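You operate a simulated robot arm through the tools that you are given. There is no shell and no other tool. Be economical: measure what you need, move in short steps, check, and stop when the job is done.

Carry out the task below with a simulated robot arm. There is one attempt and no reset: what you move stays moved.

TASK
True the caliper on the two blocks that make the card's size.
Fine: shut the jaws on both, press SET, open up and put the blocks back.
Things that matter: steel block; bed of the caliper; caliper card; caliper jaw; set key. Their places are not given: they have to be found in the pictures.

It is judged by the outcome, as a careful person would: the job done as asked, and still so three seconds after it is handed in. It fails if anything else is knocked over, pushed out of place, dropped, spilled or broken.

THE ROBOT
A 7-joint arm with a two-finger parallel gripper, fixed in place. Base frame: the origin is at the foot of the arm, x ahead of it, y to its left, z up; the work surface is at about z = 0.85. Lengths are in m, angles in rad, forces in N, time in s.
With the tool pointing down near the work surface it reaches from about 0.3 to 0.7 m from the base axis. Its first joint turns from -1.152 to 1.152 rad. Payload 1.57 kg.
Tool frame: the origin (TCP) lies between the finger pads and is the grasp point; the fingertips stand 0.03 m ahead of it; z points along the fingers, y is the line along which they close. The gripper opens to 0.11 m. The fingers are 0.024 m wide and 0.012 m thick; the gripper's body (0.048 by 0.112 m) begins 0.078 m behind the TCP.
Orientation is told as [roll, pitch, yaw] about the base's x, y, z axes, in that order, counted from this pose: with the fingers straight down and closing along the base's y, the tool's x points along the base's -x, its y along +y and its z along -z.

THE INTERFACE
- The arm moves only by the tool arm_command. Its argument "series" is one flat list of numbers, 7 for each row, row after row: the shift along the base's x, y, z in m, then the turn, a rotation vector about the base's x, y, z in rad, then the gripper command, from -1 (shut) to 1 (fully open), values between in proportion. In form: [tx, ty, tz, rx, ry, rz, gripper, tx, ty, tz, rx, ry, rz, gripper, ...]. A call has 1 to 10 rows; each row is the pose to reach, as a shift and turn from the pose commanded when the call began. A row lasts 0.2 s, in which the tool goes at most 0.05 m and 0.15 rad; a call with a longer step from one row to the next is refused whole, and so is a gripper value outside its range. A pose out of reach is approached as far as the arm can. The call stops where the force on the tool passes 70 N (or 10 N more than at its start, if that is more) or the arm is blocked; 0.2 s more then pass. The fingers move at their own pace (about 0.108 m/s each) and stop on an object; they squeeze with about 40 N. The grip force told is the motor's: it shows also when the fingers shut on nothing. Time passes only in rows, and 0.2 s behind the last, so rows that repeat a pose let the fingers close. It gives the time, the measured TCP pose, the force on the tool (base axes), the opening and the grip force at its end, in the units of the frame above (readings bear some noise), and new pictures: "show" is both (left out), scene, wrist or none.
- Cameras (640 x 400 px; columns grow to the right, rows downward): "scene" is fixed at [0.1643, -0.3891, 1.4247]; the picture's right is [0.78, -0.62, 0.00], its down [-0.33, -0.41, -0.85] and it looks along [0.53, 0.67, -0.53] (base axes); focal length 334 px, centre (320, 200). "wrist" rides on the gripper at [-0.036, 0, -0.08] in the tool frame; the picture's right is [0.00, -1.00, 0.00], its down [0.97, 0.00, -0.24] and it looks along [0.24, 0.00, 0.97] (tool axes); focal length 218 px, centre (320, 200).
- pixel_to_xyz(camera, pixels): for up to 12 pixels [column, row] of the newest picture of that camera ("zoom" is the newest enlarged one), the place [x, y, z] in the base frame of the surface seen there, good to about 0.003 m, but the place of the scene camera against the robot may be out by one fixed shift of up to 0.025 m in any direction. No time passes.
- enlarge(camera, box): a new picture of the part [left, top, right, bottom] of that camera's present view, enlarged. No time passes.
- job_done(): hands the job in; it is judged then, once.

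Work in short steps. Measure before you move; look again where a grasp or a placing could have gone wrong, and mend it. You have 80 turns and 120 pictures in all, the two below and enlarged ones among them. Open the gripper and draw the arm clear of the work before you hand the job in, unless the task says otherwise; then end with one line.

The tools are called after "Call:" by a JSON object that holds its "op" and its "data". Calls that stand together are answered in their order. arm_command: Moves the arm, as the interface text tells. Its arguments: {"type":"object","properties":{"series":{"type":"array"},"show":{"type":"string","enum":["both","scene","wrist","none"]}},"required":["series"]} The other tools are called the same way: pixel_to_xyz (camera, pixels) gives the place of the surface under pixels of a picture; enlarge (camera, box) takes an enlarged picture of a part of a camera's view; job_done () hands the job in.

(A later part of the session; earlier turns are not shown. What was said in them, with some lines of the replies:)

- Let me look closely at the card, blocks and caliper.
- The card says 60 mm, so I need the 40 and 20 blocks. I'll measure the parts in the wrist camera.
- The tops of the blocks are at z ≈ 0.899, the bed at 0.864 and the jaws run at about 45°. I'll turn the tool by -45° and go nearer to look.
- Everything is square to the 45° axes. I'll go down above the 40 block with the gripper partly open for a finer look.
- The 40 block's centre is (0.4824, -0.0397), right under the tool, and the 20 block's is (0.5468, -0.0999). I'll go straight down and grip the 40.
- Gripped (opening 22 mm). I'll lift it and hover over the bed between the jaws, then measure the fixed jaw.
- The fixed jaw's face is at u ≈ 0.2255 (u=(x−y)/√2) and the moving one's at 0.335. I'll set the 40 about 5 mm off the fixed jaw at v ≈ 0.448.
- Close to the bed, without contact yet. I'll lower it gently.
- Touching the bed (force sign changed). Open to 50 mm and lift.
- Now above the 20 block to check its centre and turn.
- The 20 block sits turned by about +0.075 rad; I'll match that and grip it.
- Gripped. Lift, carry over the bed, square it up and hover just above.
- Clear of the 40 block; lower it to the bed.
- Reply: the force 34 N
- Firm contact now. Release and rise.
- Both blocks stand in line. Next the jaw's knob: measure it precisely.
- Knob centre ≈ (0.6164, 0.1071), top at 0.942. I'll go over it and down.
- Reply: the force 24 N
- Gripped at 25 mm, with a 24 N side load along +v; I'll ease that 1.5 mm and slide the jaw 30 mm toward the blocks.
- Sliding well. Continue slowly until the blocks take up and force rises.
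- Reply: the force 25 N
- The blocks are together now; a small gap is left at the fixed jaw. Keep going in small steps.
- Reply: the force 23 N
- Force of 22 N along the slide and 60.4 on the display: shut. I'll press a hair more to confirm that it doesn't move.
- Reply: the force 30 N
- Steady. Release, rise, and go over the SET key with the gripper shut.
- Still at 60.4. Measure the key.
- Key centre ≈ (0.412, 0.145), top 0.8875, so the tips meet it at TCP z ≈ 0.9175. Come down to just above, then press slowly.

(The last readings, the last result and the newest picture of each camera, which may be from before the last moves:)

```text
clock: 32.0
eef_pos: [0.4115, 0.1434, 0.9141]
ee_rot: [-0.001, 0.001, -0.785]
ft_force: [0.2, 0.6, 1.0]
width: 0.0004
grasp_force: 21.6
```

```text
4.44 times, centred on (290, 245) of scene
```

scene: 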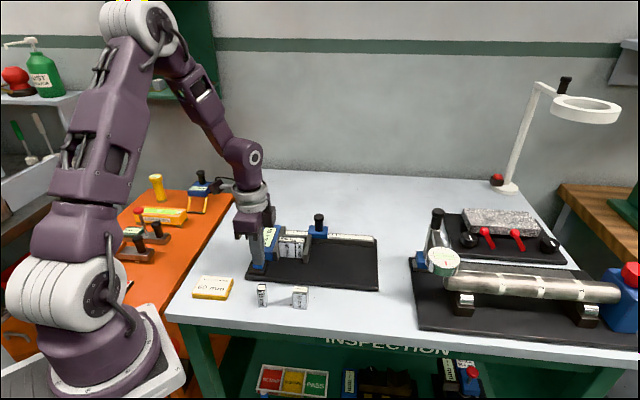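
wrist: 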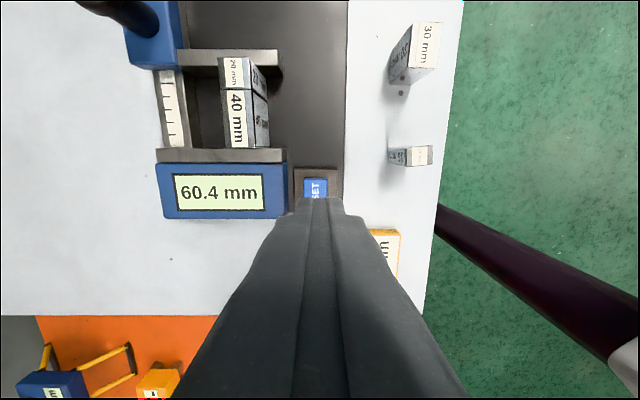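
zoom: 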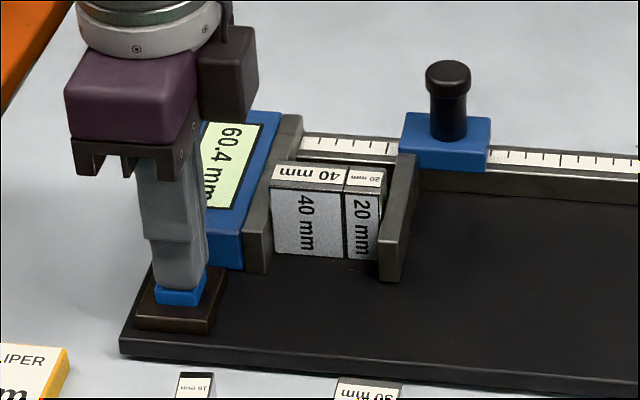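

Touching lightly; press further in 1 mm steps.

Call:
{"op": "arm_command", "data": {"series": [0, 0, -0.001, 0, 0, 0, -1, 0, 0, -0.002, 0, 0, 0, -1, 0, 0, -0.003, 0, 0, 0, -1, 0, 0, -0.003, 0, 0, 0, -1], "show": "none"}}

Call:
{"op": "enlarge", "data": {"camera": "scene", "box": [230, 200, 350, 290]}}

```text
clock: 33.0
eef_pos: [0.4113, 0.1442, 0.9134]
ee_rot: [0.0, -0.001, -0.786]
ft_force: [-0.8, 0.3, 2.1]
width: 0.0003
grasp_force: 21.5
```

```text
4.44 times, centred on (290, 245) of scene
```

zoom: 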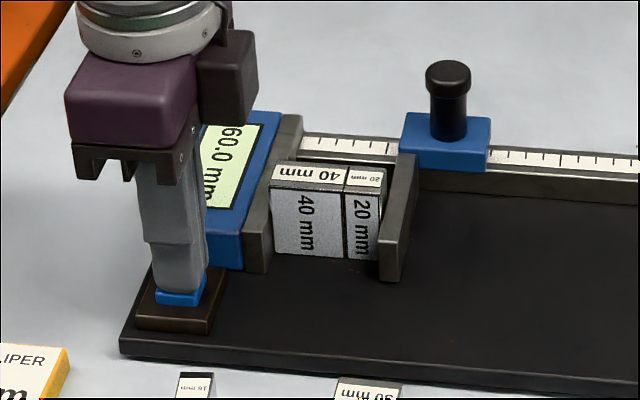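

The display reads 60.0: set. Rise, return to the knob (0.5804, 0.1438) with gripper opened.

Call:
{"op": "arm_command", "data": {"series": [0, 0, 0.03, 0, 0, 0, -1, 0, 0, 0.07, 0, 0, 0, -1, 0, 0, 0.1, 0, 0, 0, -0.1, 0.042, 0, 0.1, 0, 0, 0, -0.1, 0.084, 0, 0.1, 0, 0, 0, -0.1, 0.126, -0.001, 0.1, 0, 0, 0, -0.1, 0.1685, -0.0015, 0.1, 0, 0, 0, -0.1, 0.1685, -0.0015, 0.08, 0, 0, 0, -0.1, 0.1685, -0.0015, 0.08, 0, 0, 0, -0.1], "show": "wrist"}}

Call:
{"op": "enlarge", "data": {"camera": "scene", "box": [230, 200, 350, 290]}}

```text
clock: 35.0
eef_pos: [0.5799, 0.1425, 0.9937]
ee_rot: [0.001, 0.001, -0.786]
ft_force: [0.0, 0.4, 0.7]
width: 0.0497
grasp_force: 0.0
```

wrist: 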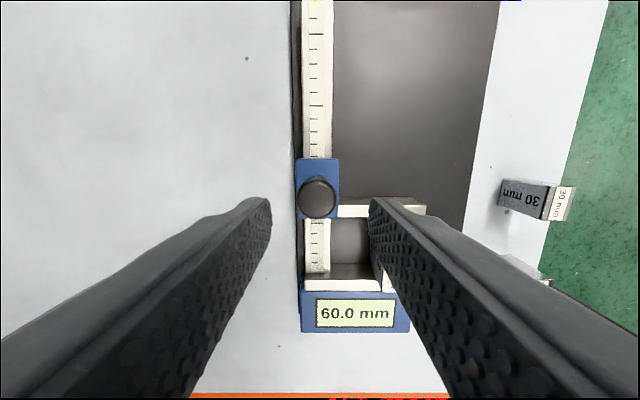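

```text
4.44 times, centred on (290, 245) of scene
```

zoom: 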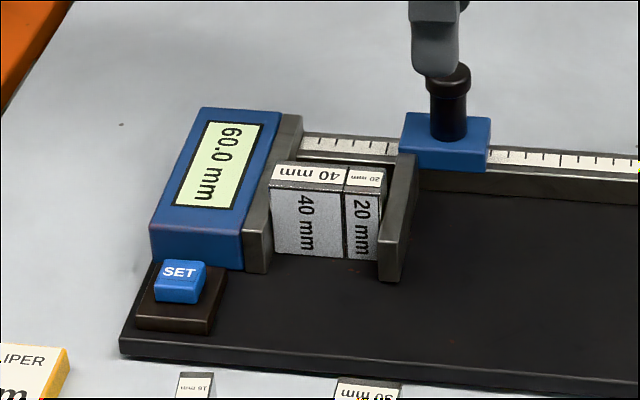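

Call:
{"op": "arm_command", "data": {"series": [0, 0, -0.03, 0, 0, 0, -0.1, 0, 0, -0.052, 0, 0, 0, -0.1, 0, 0, -0.052, 0, 0, 0, -0.1, 0, 0, -0.052, 0, 0, 0, -1, 0, 0, -0.052, 0, 0, 0, -1, 0, 0, -0.052, 0, 0, 0, -1, 0.002, -0.002, -0.052, 0, 0, 0, -1, 0.004, -0.004, -0.052, 0, 0, 0, -1, 0.006, -0.006, -0.052, 0, 0, 0, -1], "show": "wrist"}}

```text
clock: 37.0
eef_pos: [0.5866, 0.1385, 0.9422]
ee_rot: [0.002, 0.001, -0.786]
ft_force: [16.0, 18.4, 8.7]
width: 0.0255
grasp_force: 36.7
```

wrist: 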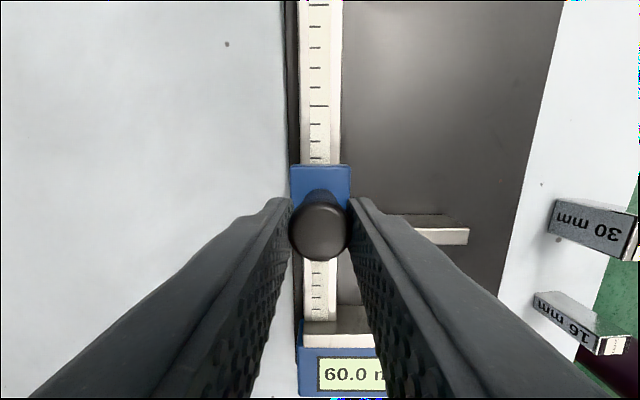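

The jaw moves with the knob. Ease the side load (+v 1.4 mm) and draw it back another 41 mm.

Call:
{"op": "arm_command", "data": {"series": [0.004, -0.002, 0, 0, 0, 0, -1, 0.0075, -0.0055, 0, 0, 0, 0, -1, 0.011, -0.009, 0, 0, 0, 0, -1, 0.0145, -0.0125, 0, 0, 0, 0, -1, 0.018, -0.016, 0, 0, 0, 0, -1, 0.0215, -0.0195, 0, 0, 0, 0, -1, 0.025, -0.023, 0, 0, 0, 0, -1, 0.0285, -0.0265, 0, 0, 0, 0, -1, 0.03, -0.028, 0, 0, 0, 0, -1, 0.03, -0.028, 0, 0, 0, 0, -1], "show": "wrist"}}

Call:
{"op": "enlarge", "data": {"camera": "scene", "box": [230, 190, 390, 310]}}

```text
clock: 39.2
eef_pos: [0.6165, 0.1094, 0.9411]
ee_rot: [0.003, 0.001, -0.783]
ft_force: [11.3, 13.0, 27.7]
width: 0.0258
grasp_force: 37.1
```

wrist: 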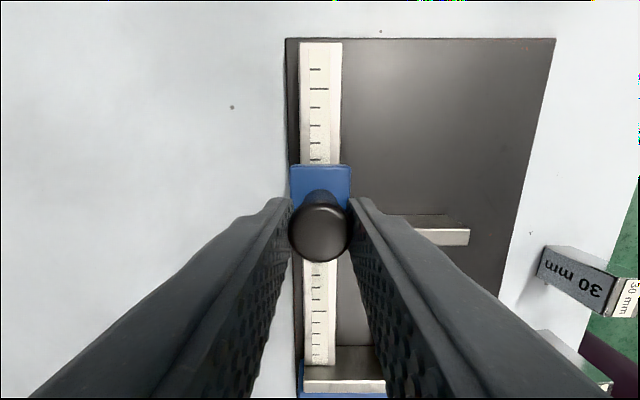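

```text
3.33 times, centred on (310, 250) of scene
```

zoom: 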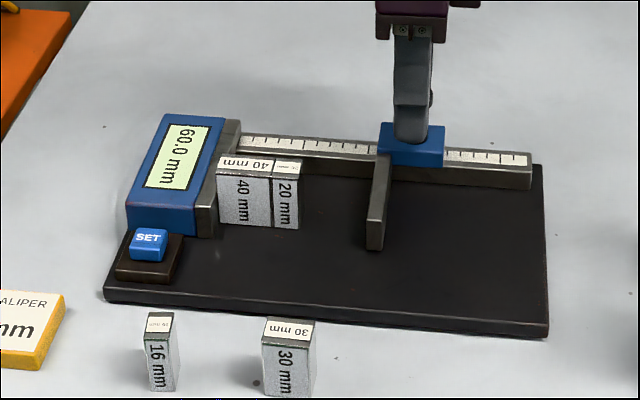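

Jaw is back out. Release, rise, and go over the 20 block.

Call:
{"op": "arm_command", "data": {"series": [0, 0, 0, 0, 0, 0, -0.1, 0, 0, 0, 0, 0, 0, -0.1, 0, 0, 0.045, 0, 0, 0, -0.1, 0, 0, 0.08, 0, 0, 0, -0.1, -0.034, 0.003, 0.08, 0, 0, 0, -0.1, -0.068, 0.006, 0.08, 0, 0, 0, -0.1, -0.1016, 0.009, 0.08, 0, 0, 0, -0.1, -0.1016, 0.009, 0.08, 0, 0, 0, -0.1], "show": "wrist"}}

Call:
{"op": "enlarge", "data": {"camera": "wrist", "box": [260, 140, 380, 260]}}

```text
clock: 41.0
eef_pos: [0.5144, 0.1207, 1.0224]
ee_rot: [0.0, -0.001, -0.787]
ft_force: [-0.4, 0.4, -0.2]
width: 0.0496
grasp_force: 0.0
```

wrist: 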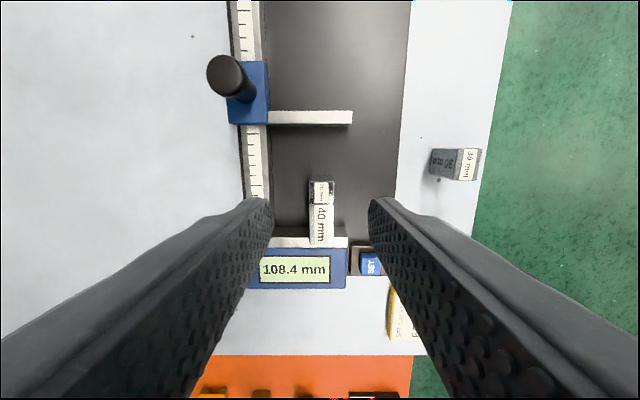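

```text
3.33 times, centred on (320, 200) of wrist
```

zoom: 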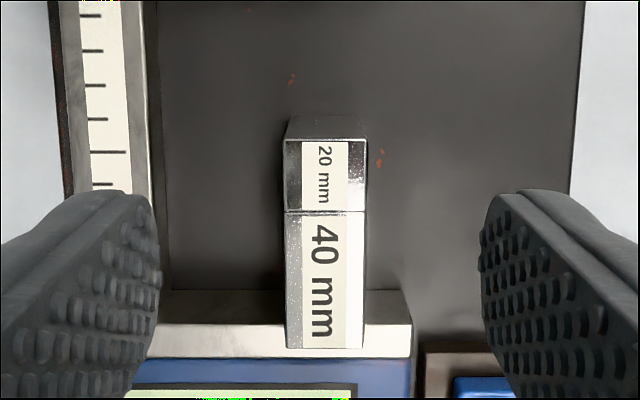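

Call:
{"op": "pixel_to_xyz", "data": {"camera": "zoom", "pixels": [[287, 143], [363, 143], [290, 207], [362, 207], [325, 175], [325, 280], [290, 345], [362, 345], [290, 215], [362, 215]]}}

```text
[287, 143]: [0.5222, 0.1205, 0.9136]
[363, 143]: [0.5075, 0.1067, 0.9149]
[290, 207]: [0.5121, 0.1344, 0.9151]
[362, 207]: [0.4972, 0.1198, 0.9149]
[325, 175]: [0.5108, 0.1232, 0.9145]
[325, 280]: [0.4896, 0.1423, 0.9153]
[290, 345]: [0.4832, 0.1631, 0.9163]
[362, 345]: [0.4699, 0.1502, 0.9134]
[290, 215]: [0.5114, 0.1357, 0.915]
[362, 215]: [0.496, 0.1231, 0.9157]
```

The 20 block's centre is at u=0.2753. I'll grip it 3 mm toward +u so the fingers clear the 40 block.

Call:
{"op": "arm_command", "data": {"series": [-0.0028, -0.0006, -0.04, 0, 0, 0, -0.1, -0.0028, -0.0006, -0.085, 0, 0, 0, -0.1, -0.0028, -0.0006, -0.116, 0, 0, 0, -0.1, -0.0028, -0.0006, -0.116, 0, 0, 0, -0.1, -0.0028, -0.0006, -0.116, 0, 0, 0, -1, -0.0028, -0.0006, -0.116, 0, 0, 0, -1, -0.0028, -0.0006, -0.116, 0, 0, 0, -1], "show": "wrist"}}

```text
clock: 42.6
eef_pos: [0.5153, 0.1178, 0.9063]
ee_rot: [-0.001, -0.001, -0.784]
ft_force: [0.4, -0.4, 0.2]
width: 0.0218
grasp_force: 35.0
```

wrist: 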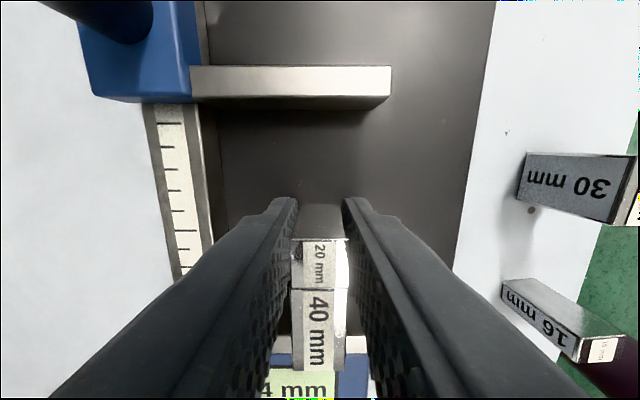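

Gripped; the block sits about 4 mm toward -u in the grip. Lift and check the 40 stays.

Call:
{"op": "arm_command", "data": {"series": [0.0008, -0.0008, 0.002, 0, 0, 0, -1, 0.001, -0.001, 0.04, 0, 0, 0, -1, 0.001, -0.001, 0.085, 0, 0, 0, -1, 0.005, -0.04, 0.1, 0, 0, 0.02, -1, 0.013, -0.08, 0.1, 0, 0, 0.04, -1, 0.02, -0.12, 0.1, 0, 0, 0.06, -1, 0.028, -0.16, 0.1, 0, 0, 0.075, -1, 0.035, -0.2, 0.1, 0, 0, 0.075, -1, 0.0387, -0.2211, 0.06, 0, 0, 0.075, -1, 0.0387, -0.2211, 0.03, 0, 0, 0.075, -1], "show": "both"}}

Call:
{"op": "enlarge", "data": {"camera": "scene", "box": [230, 200, 420, 330]}}

```text
clock: 44.8
eef_pos: [0.5484, -0.1002, 0.934]
ee_rot: [-0.001, 0.0, -0.709]
ft_force: [-0.4, 0.0, -2.7]
width: 0.0217
grasp_force: 34.4
```

scene: 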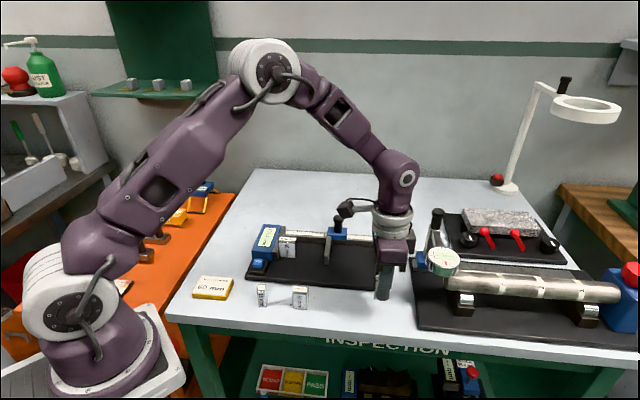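
wrist: 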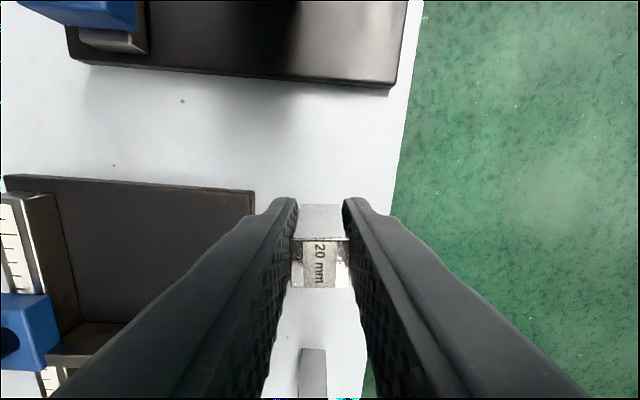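

```text
3.08 times, centred on (325, 265) of scene
```

zoom: 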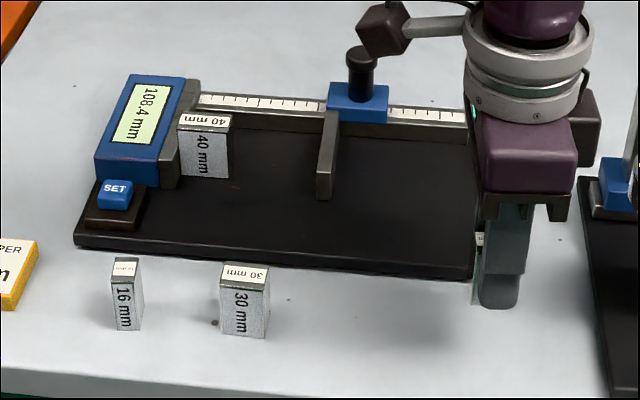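

The 40 stayed; the display reads 108.4. Lower the 20 onto the table spot.

Call:
{"op": "arm_command", "data": {"series": [0, 0, -0.025, 0, 0, 0, -1, 0, 0, -0.038, 0, 0, 0, -1, 0, 0, -0.041, 0, 0, 0, -1, 0, 0, -0.041, 0, 0, 0, -1], "show": "wrist"}}

Call:
{"op": "enlarge", "data": {"camera": "wrist", "box": [260, 180, 380, 300]}}

```text
clock: 45.8
eef_pos: [0.5514, -0.1028, 0.893]
ee_rot: [-0.001, 0.0, -0.71]
ft_force: [-1.0, -0.3, -1.1]
width: 0.0216
grasp_force: 34.3
```

wrist: 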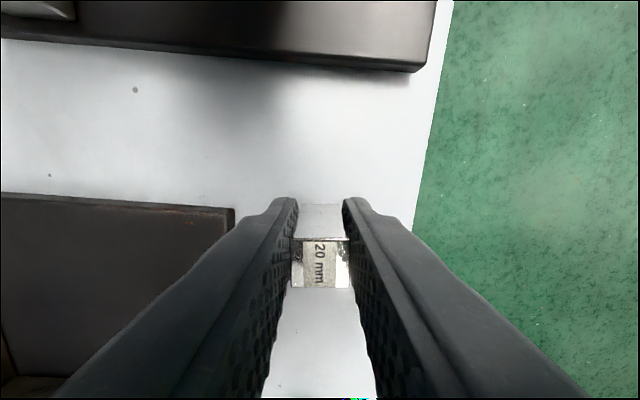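

```text
3.33 times, centred on (320, 240) of wrist
```

zoom: 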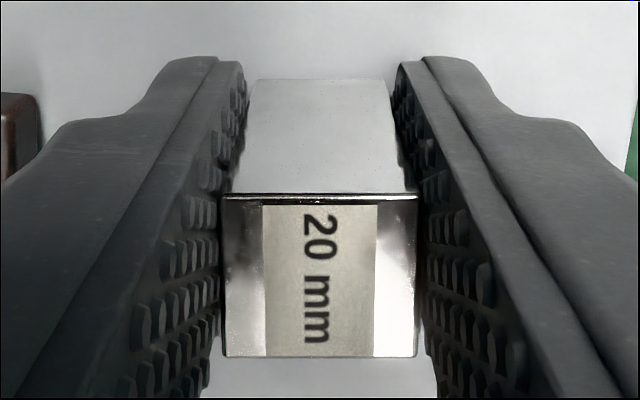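

Call:
{"op": "arm_command", "data": {"series": [0, 0, -0.001, 0, 0, 0, -1, 0, 0, -0.002, 0, 0, 0, -1, 0, 0, -0.003, 0, 0, 0, -1, 0, 0, -0.003, 0, 0, 0, -1], "show": "none"}}

```text
clock: 46.8
eef_pos: [0.5507, -0.103, 0.89]
ee_rot: [0.0, 0.0, -0.709]
ft_force: [0.4, 1.0, -0.6]
width: 0.0216
grasp_force: 34.9
```

Call:
{"op": "arm_command", "data": {"series": [0, 0, -0.001, 0, 0, 0, -1, 0, 0, -0.0015, 0, 0, 0, -1, 0, 0, -0.0015, 0, 0, 0, -1], "show": "none"}}

```text
clock: 47.6
eef_pos: [0.5502, -0.1036, 0.8881]
ee_rot: [0.0, 0.0, -0.709]
ft_force: [-0.5, -0.7, -2.6]
width: 0.0215
grasp_force: 34.3
```

Call:
{"op": "arm_command", "data": {"series": [0, 0, -0.0008, 0, 0, 0, -1, 0, 0, -0.0015, 0, 0, 0, -1, 0, 0, -0.0015, 0, 0, 0, -1], "show": "none"}}

```text
clock: 48.4
eef_pos: [0.5505, -0.1029, 0.8878]
ee_rot: [0.0, -0.002, -0.709]
ft_force: [-4.9, 1.8, 24.3]
width: 0.0215
grasp_force: 35.1
```

Contact. Release and lift, look.

Call:
{"op": "arm_command", "data": {"series": [0, 0, 0.001, 0, 0, 0, -1, 0, 0, 0.001, 0, 0, 0, 0, 0, 0, 0.001, 0, 0, 0, 0, 0, 0, 0.04, 0, 0, 0, 0, 0, 0, 0.08, 0, 0, 0, 0, 0, 0, 0.12, 0, 0, 0, 0, 0, 0, 0.12, 0, 0, 0, 0], "show": "wrist"}}

Call:
{"op": "enlarge", "data": {"camera": "wrist", "box": [260, 140, 380, 260]}}

```text
clock: 50.0
eef_pos: [0.5519, -0.1035, 1.008]
ee_rot: [-0.001, -0.001, -0.711]
ft_force: [-0.4, 0.5, -0.1]
width: 0.055
grasp_force: 0.0
```

wrist: 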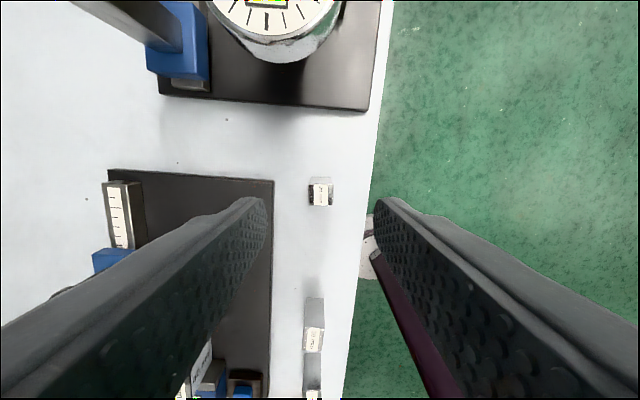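

```text
3.33 times, centred on (320, 200) of wrist
```

zoom: 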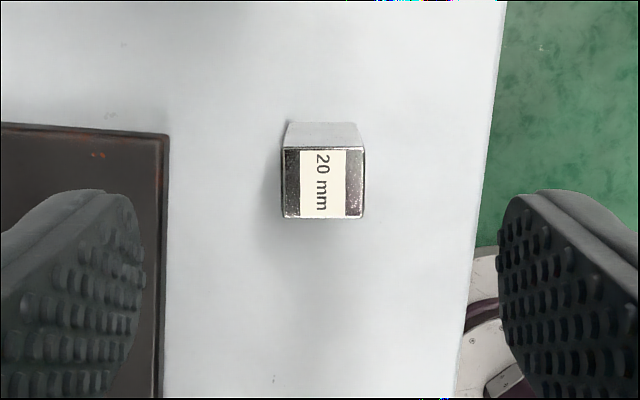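

Call:
{"op": "pixel_to_xyz", "data": {"camera": "zoom", "pixels": [[285, 150], [363, 149], [285, 216], [362, 216]]}}

```text
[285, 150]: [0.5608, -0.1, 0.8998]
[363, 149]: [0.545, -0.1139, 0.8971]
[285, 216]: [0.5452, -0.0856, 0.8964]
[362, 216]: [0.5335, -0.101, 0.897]
```

The 20 is back at (0.546, -0.100). Now to the 40 block.

Call:
{"op": "arm_command", "data": {"series": [-0.008, 0.035, 0, 0, 0, -0.02, -0.1, -0.016, 0.075, 0, 0, 0, -0.04, -0.1, -0.026, 0.115, 0, 0, 0, -0.06, -0.1, -0.036, 0.155, 0, 0, 0, -0.075, -0.1, -0.046, 0.195, 0, 0, 0, -0.075, -0.1, -0.056, 0.23, 0, 0, 0, -0.075, -0.1, -0.0606, 0.2459, 0, 0, 0, -0.075, -0.1, -0.0606, 0.2459, -0.02, 0, 0, -0.075, -0.1, -0.0606, 0.2459, -0.02, 0, 0, -0.075, -0.1], "show": "wrist"}}

Call:
{"op": "enlarge", "data": {"camera": "wrist", "box": [260, 140, 380, 260]}}

```text
clock: 52.0
eef_pos: [0.4888, 0.1417, 0.9869]
ee_rot: [0.0, 0.001, -0.786]
ft_force: [0.4, 0.6, -0.6]
width: 0.0495
grasp_force: 0.1
```

wrist: 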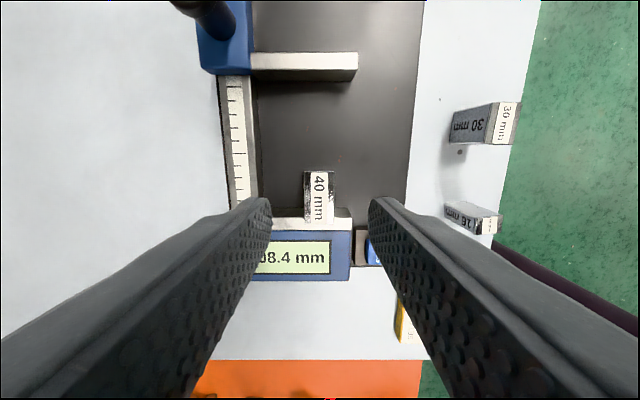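

```text
3.33 times, centred on (320, 200) of wrist
```

zoom: 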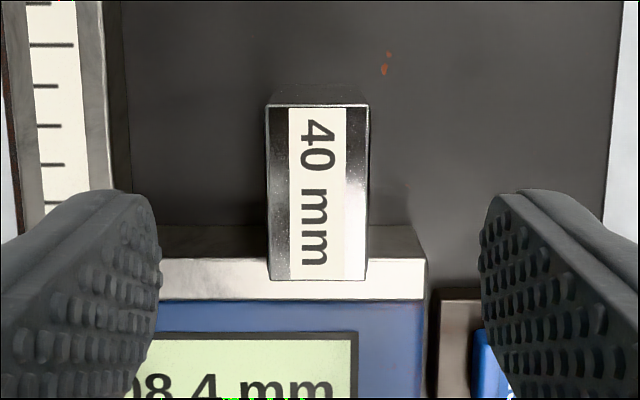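

Aligned; go down and grip.

Call:
{"op": "arm_command", "data": {"series": [0, 0, -0.04, 0, 0, 0, -0.1, 0, 0, -0.075, 0, 0, 0, -0.1, 0, 0, -0.083, 0, 0, 0, -0.1, 0, 0, -0.083, 0, 0, 0, -0.1, 0, 0, -0.083, 0, 0, 0, -1, 0, 0, -0.083, 0, 0, 0, -1, 0, 0, -0.083, 0, 0, 0, -1], "show": "wrist"}}

```text
clock: 53.6
eef_pos: [0.4899, 0.1432, 0.9046]
ee_rot: [-0.001, 0.0, -0.786]
ft_force: [0.3, -0.7, -0.1]
width: 0.0218
grasp_force: 34.8
```

wrist: 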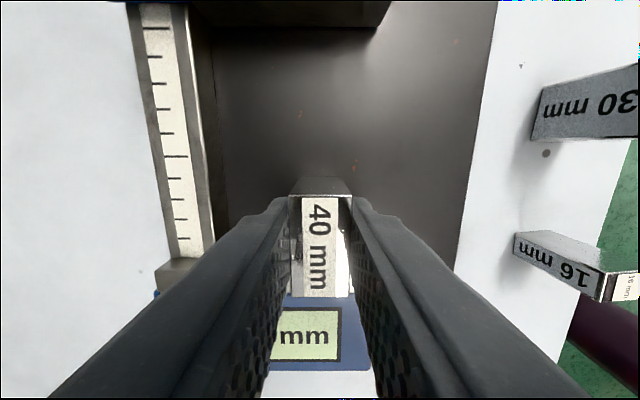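

Gripped as before. Lift, carry back to (0.4825, -0.0393) and come down close.

Call:
{"op": "arm_command", "data": {"series": [0.0008, -0.0008, 0.002, 0, 0, 0, -1, 0.001, -0.001, 0.045, 0, 0, 0, -1, 0.001, -0.001, 0.09, 0, 0, 0, -1, 0, -0.04, 0.09, 0, 0, 0, -1, -0.002, -0.08, 0.09, 0, 0, 0, -1, -0.004, -0.12, 0.09, 0, 0, 0, -1, -0.006, -0.16, 0.09, 0, 0, 0, -1, -0.0076, -0.1823, 0.06, 0, 0, 0, -1, -0.0076, -0.1823, 0.02, 0, 0, 0, -1, -0.0076, -0.1823, -0.009, 0, 0, 0, -1], "show": "both"}}

```text
clock: 55.8
eef_pos: [0.4799, -0.0401, 0.8963]
ee_rot: [0.0, 0.002, -0.784]
ft_force: [-0.2, 0.9, -2.9]
width: 0.0217
grasp_force: 35.1
```

scene: 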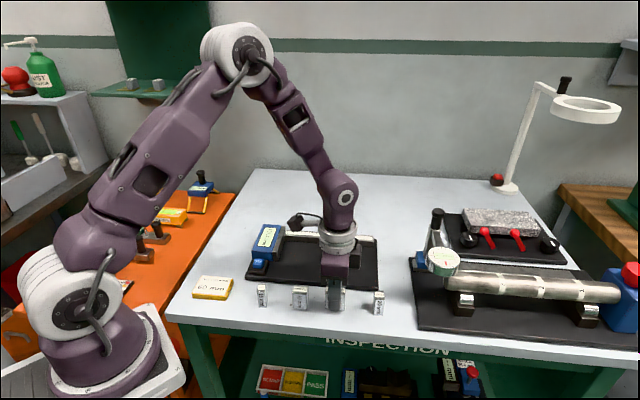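
wrist: 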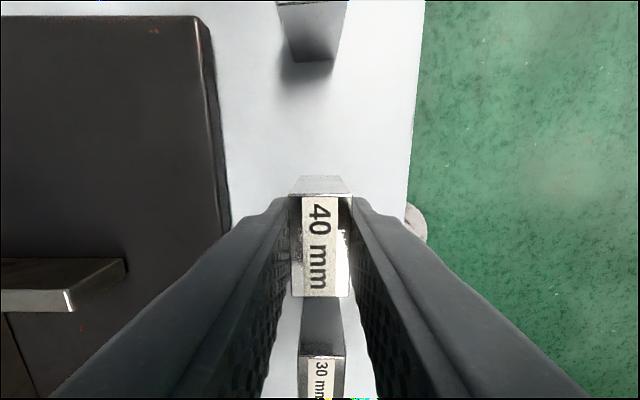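

Call:
{"op": "arm_command", "data": {"series": [0, 0, -0.003, 0, 0, 0, -1, 0, 0, -0.005, 0, 0, 0, -1, 0, 0, -0.006, 0, 0, 0, -1, 0, 0, -0.006, 0, 0, 0, -1], "show": "wrist"}}

```text
clock: 56.8
eef_pos: [0.4814, -0.0403, 0.8903]
ee_rot: [0.002, 0.0, -0.786]
ft_force: [0.2, 0.1, -2.8]
width: 0.0219
grasp_force: 35.0
```

wrist: 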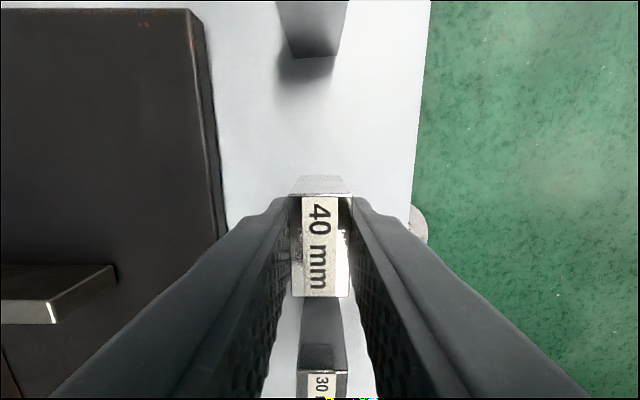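

The view matches the one at the first grasp. Lower the last bit.

Call:
{"op": "arm_command", "data": {"series": [0, 0, -0.0008, 0, 0, 0, -1, 0, 0, -0.0015, 0, 0, 0, -1, 0, 0, -0.0015, 0, 0, 0, -1], "show": "none"}}

```text
clock: 57.6
eef_pos: [0.4815, -0.0405, 0.8897]
ee_rot: [0.003, -0.003, -0.785]
ft_force: [2.0, 0.9, 19.7]
width: 0.0214
grasp_force: 34.9
```

Contact. Release, rise and draw clear.

Call:
{"op": "arm_command", "data": {"series": [0, 0, 0.001, 0, 0, 0, -1, 0, 0, 0.001, 0, 0, 0, 0, 0, 0, 0.001, 0, 0, 0, 0, 0, 0, 0.04, 0, 0, 0, 0, 0, 0, 0.085, 0, 0, 0, 0, 0, 0, 0.12, 0, 0, 0, 0.1, 0, 0, 0.16, 0, 0, 0, 0.3, 0, 0, 0.2, 0, 0, 0, 0.5, 0, 0, 0.24, 0, 0, 0, 0.5, 0, 0, 0.24, 0, 0, 0, 0.5], "show": "both"}}

Call:
{"op": "enlarge", "data": {"camera": "scene", "box": [180, 200, 400, 330]}}

Call:
{"op": "enlarge", "data": {"camera": "wrist", "box": [200, 80, 440, 320]}}

```text
clock: 59.8
eef_pos: [0.4829, -0.0411, 1.1304]
ee_rot: [0.0, 0.0, -0.785]
ft_force: [-0.5, 0.7, -0.7]
width: 0.0824
grasp_force: 0.1
```

scene: 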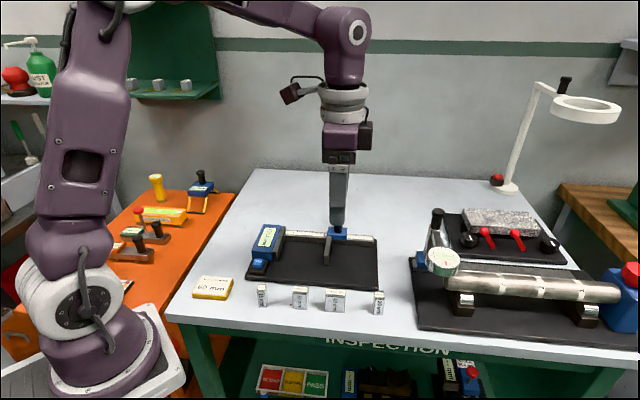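
wrist: 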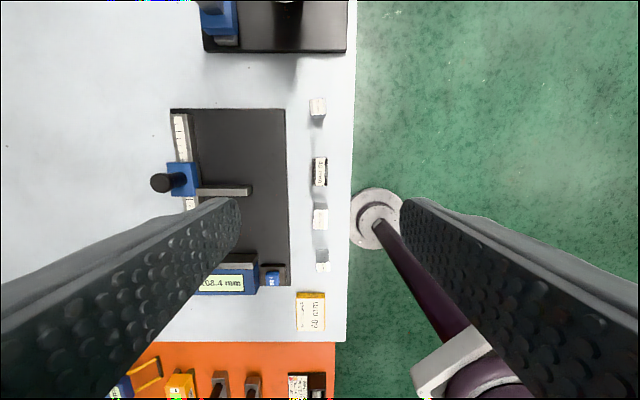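

```text
2.91 times, centred on (290, 265) of scene
```

zoom: 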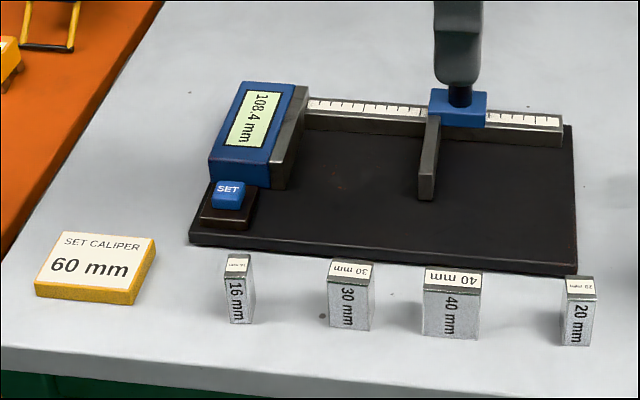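

```text
1.67 times, centred on (320, 200) of wrist
```

zoom: 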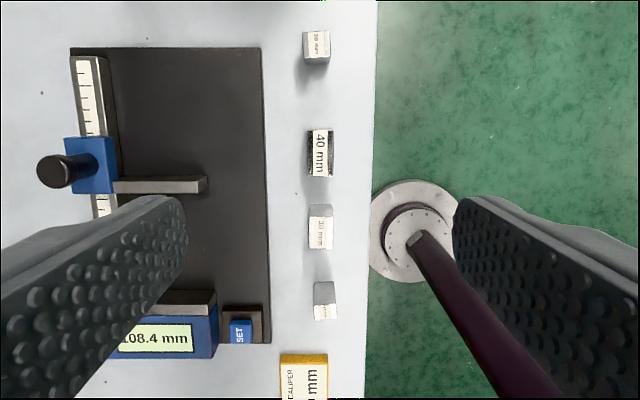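

The scene matches the start: all four blocks are upright in their places, the jaws are open and the arm is clear. I'm handing the job in.

Call:
{"op": "job_done", "data": {}}

```text
The job is handed in.
```

I shut the caliper on the 40 mm and 20 mm blocks and pressed SET, which took the display from 60.4 to 60.0 mm. I then opened the jaws, put both blocks back in their places, and handed the job in with the arm clear.
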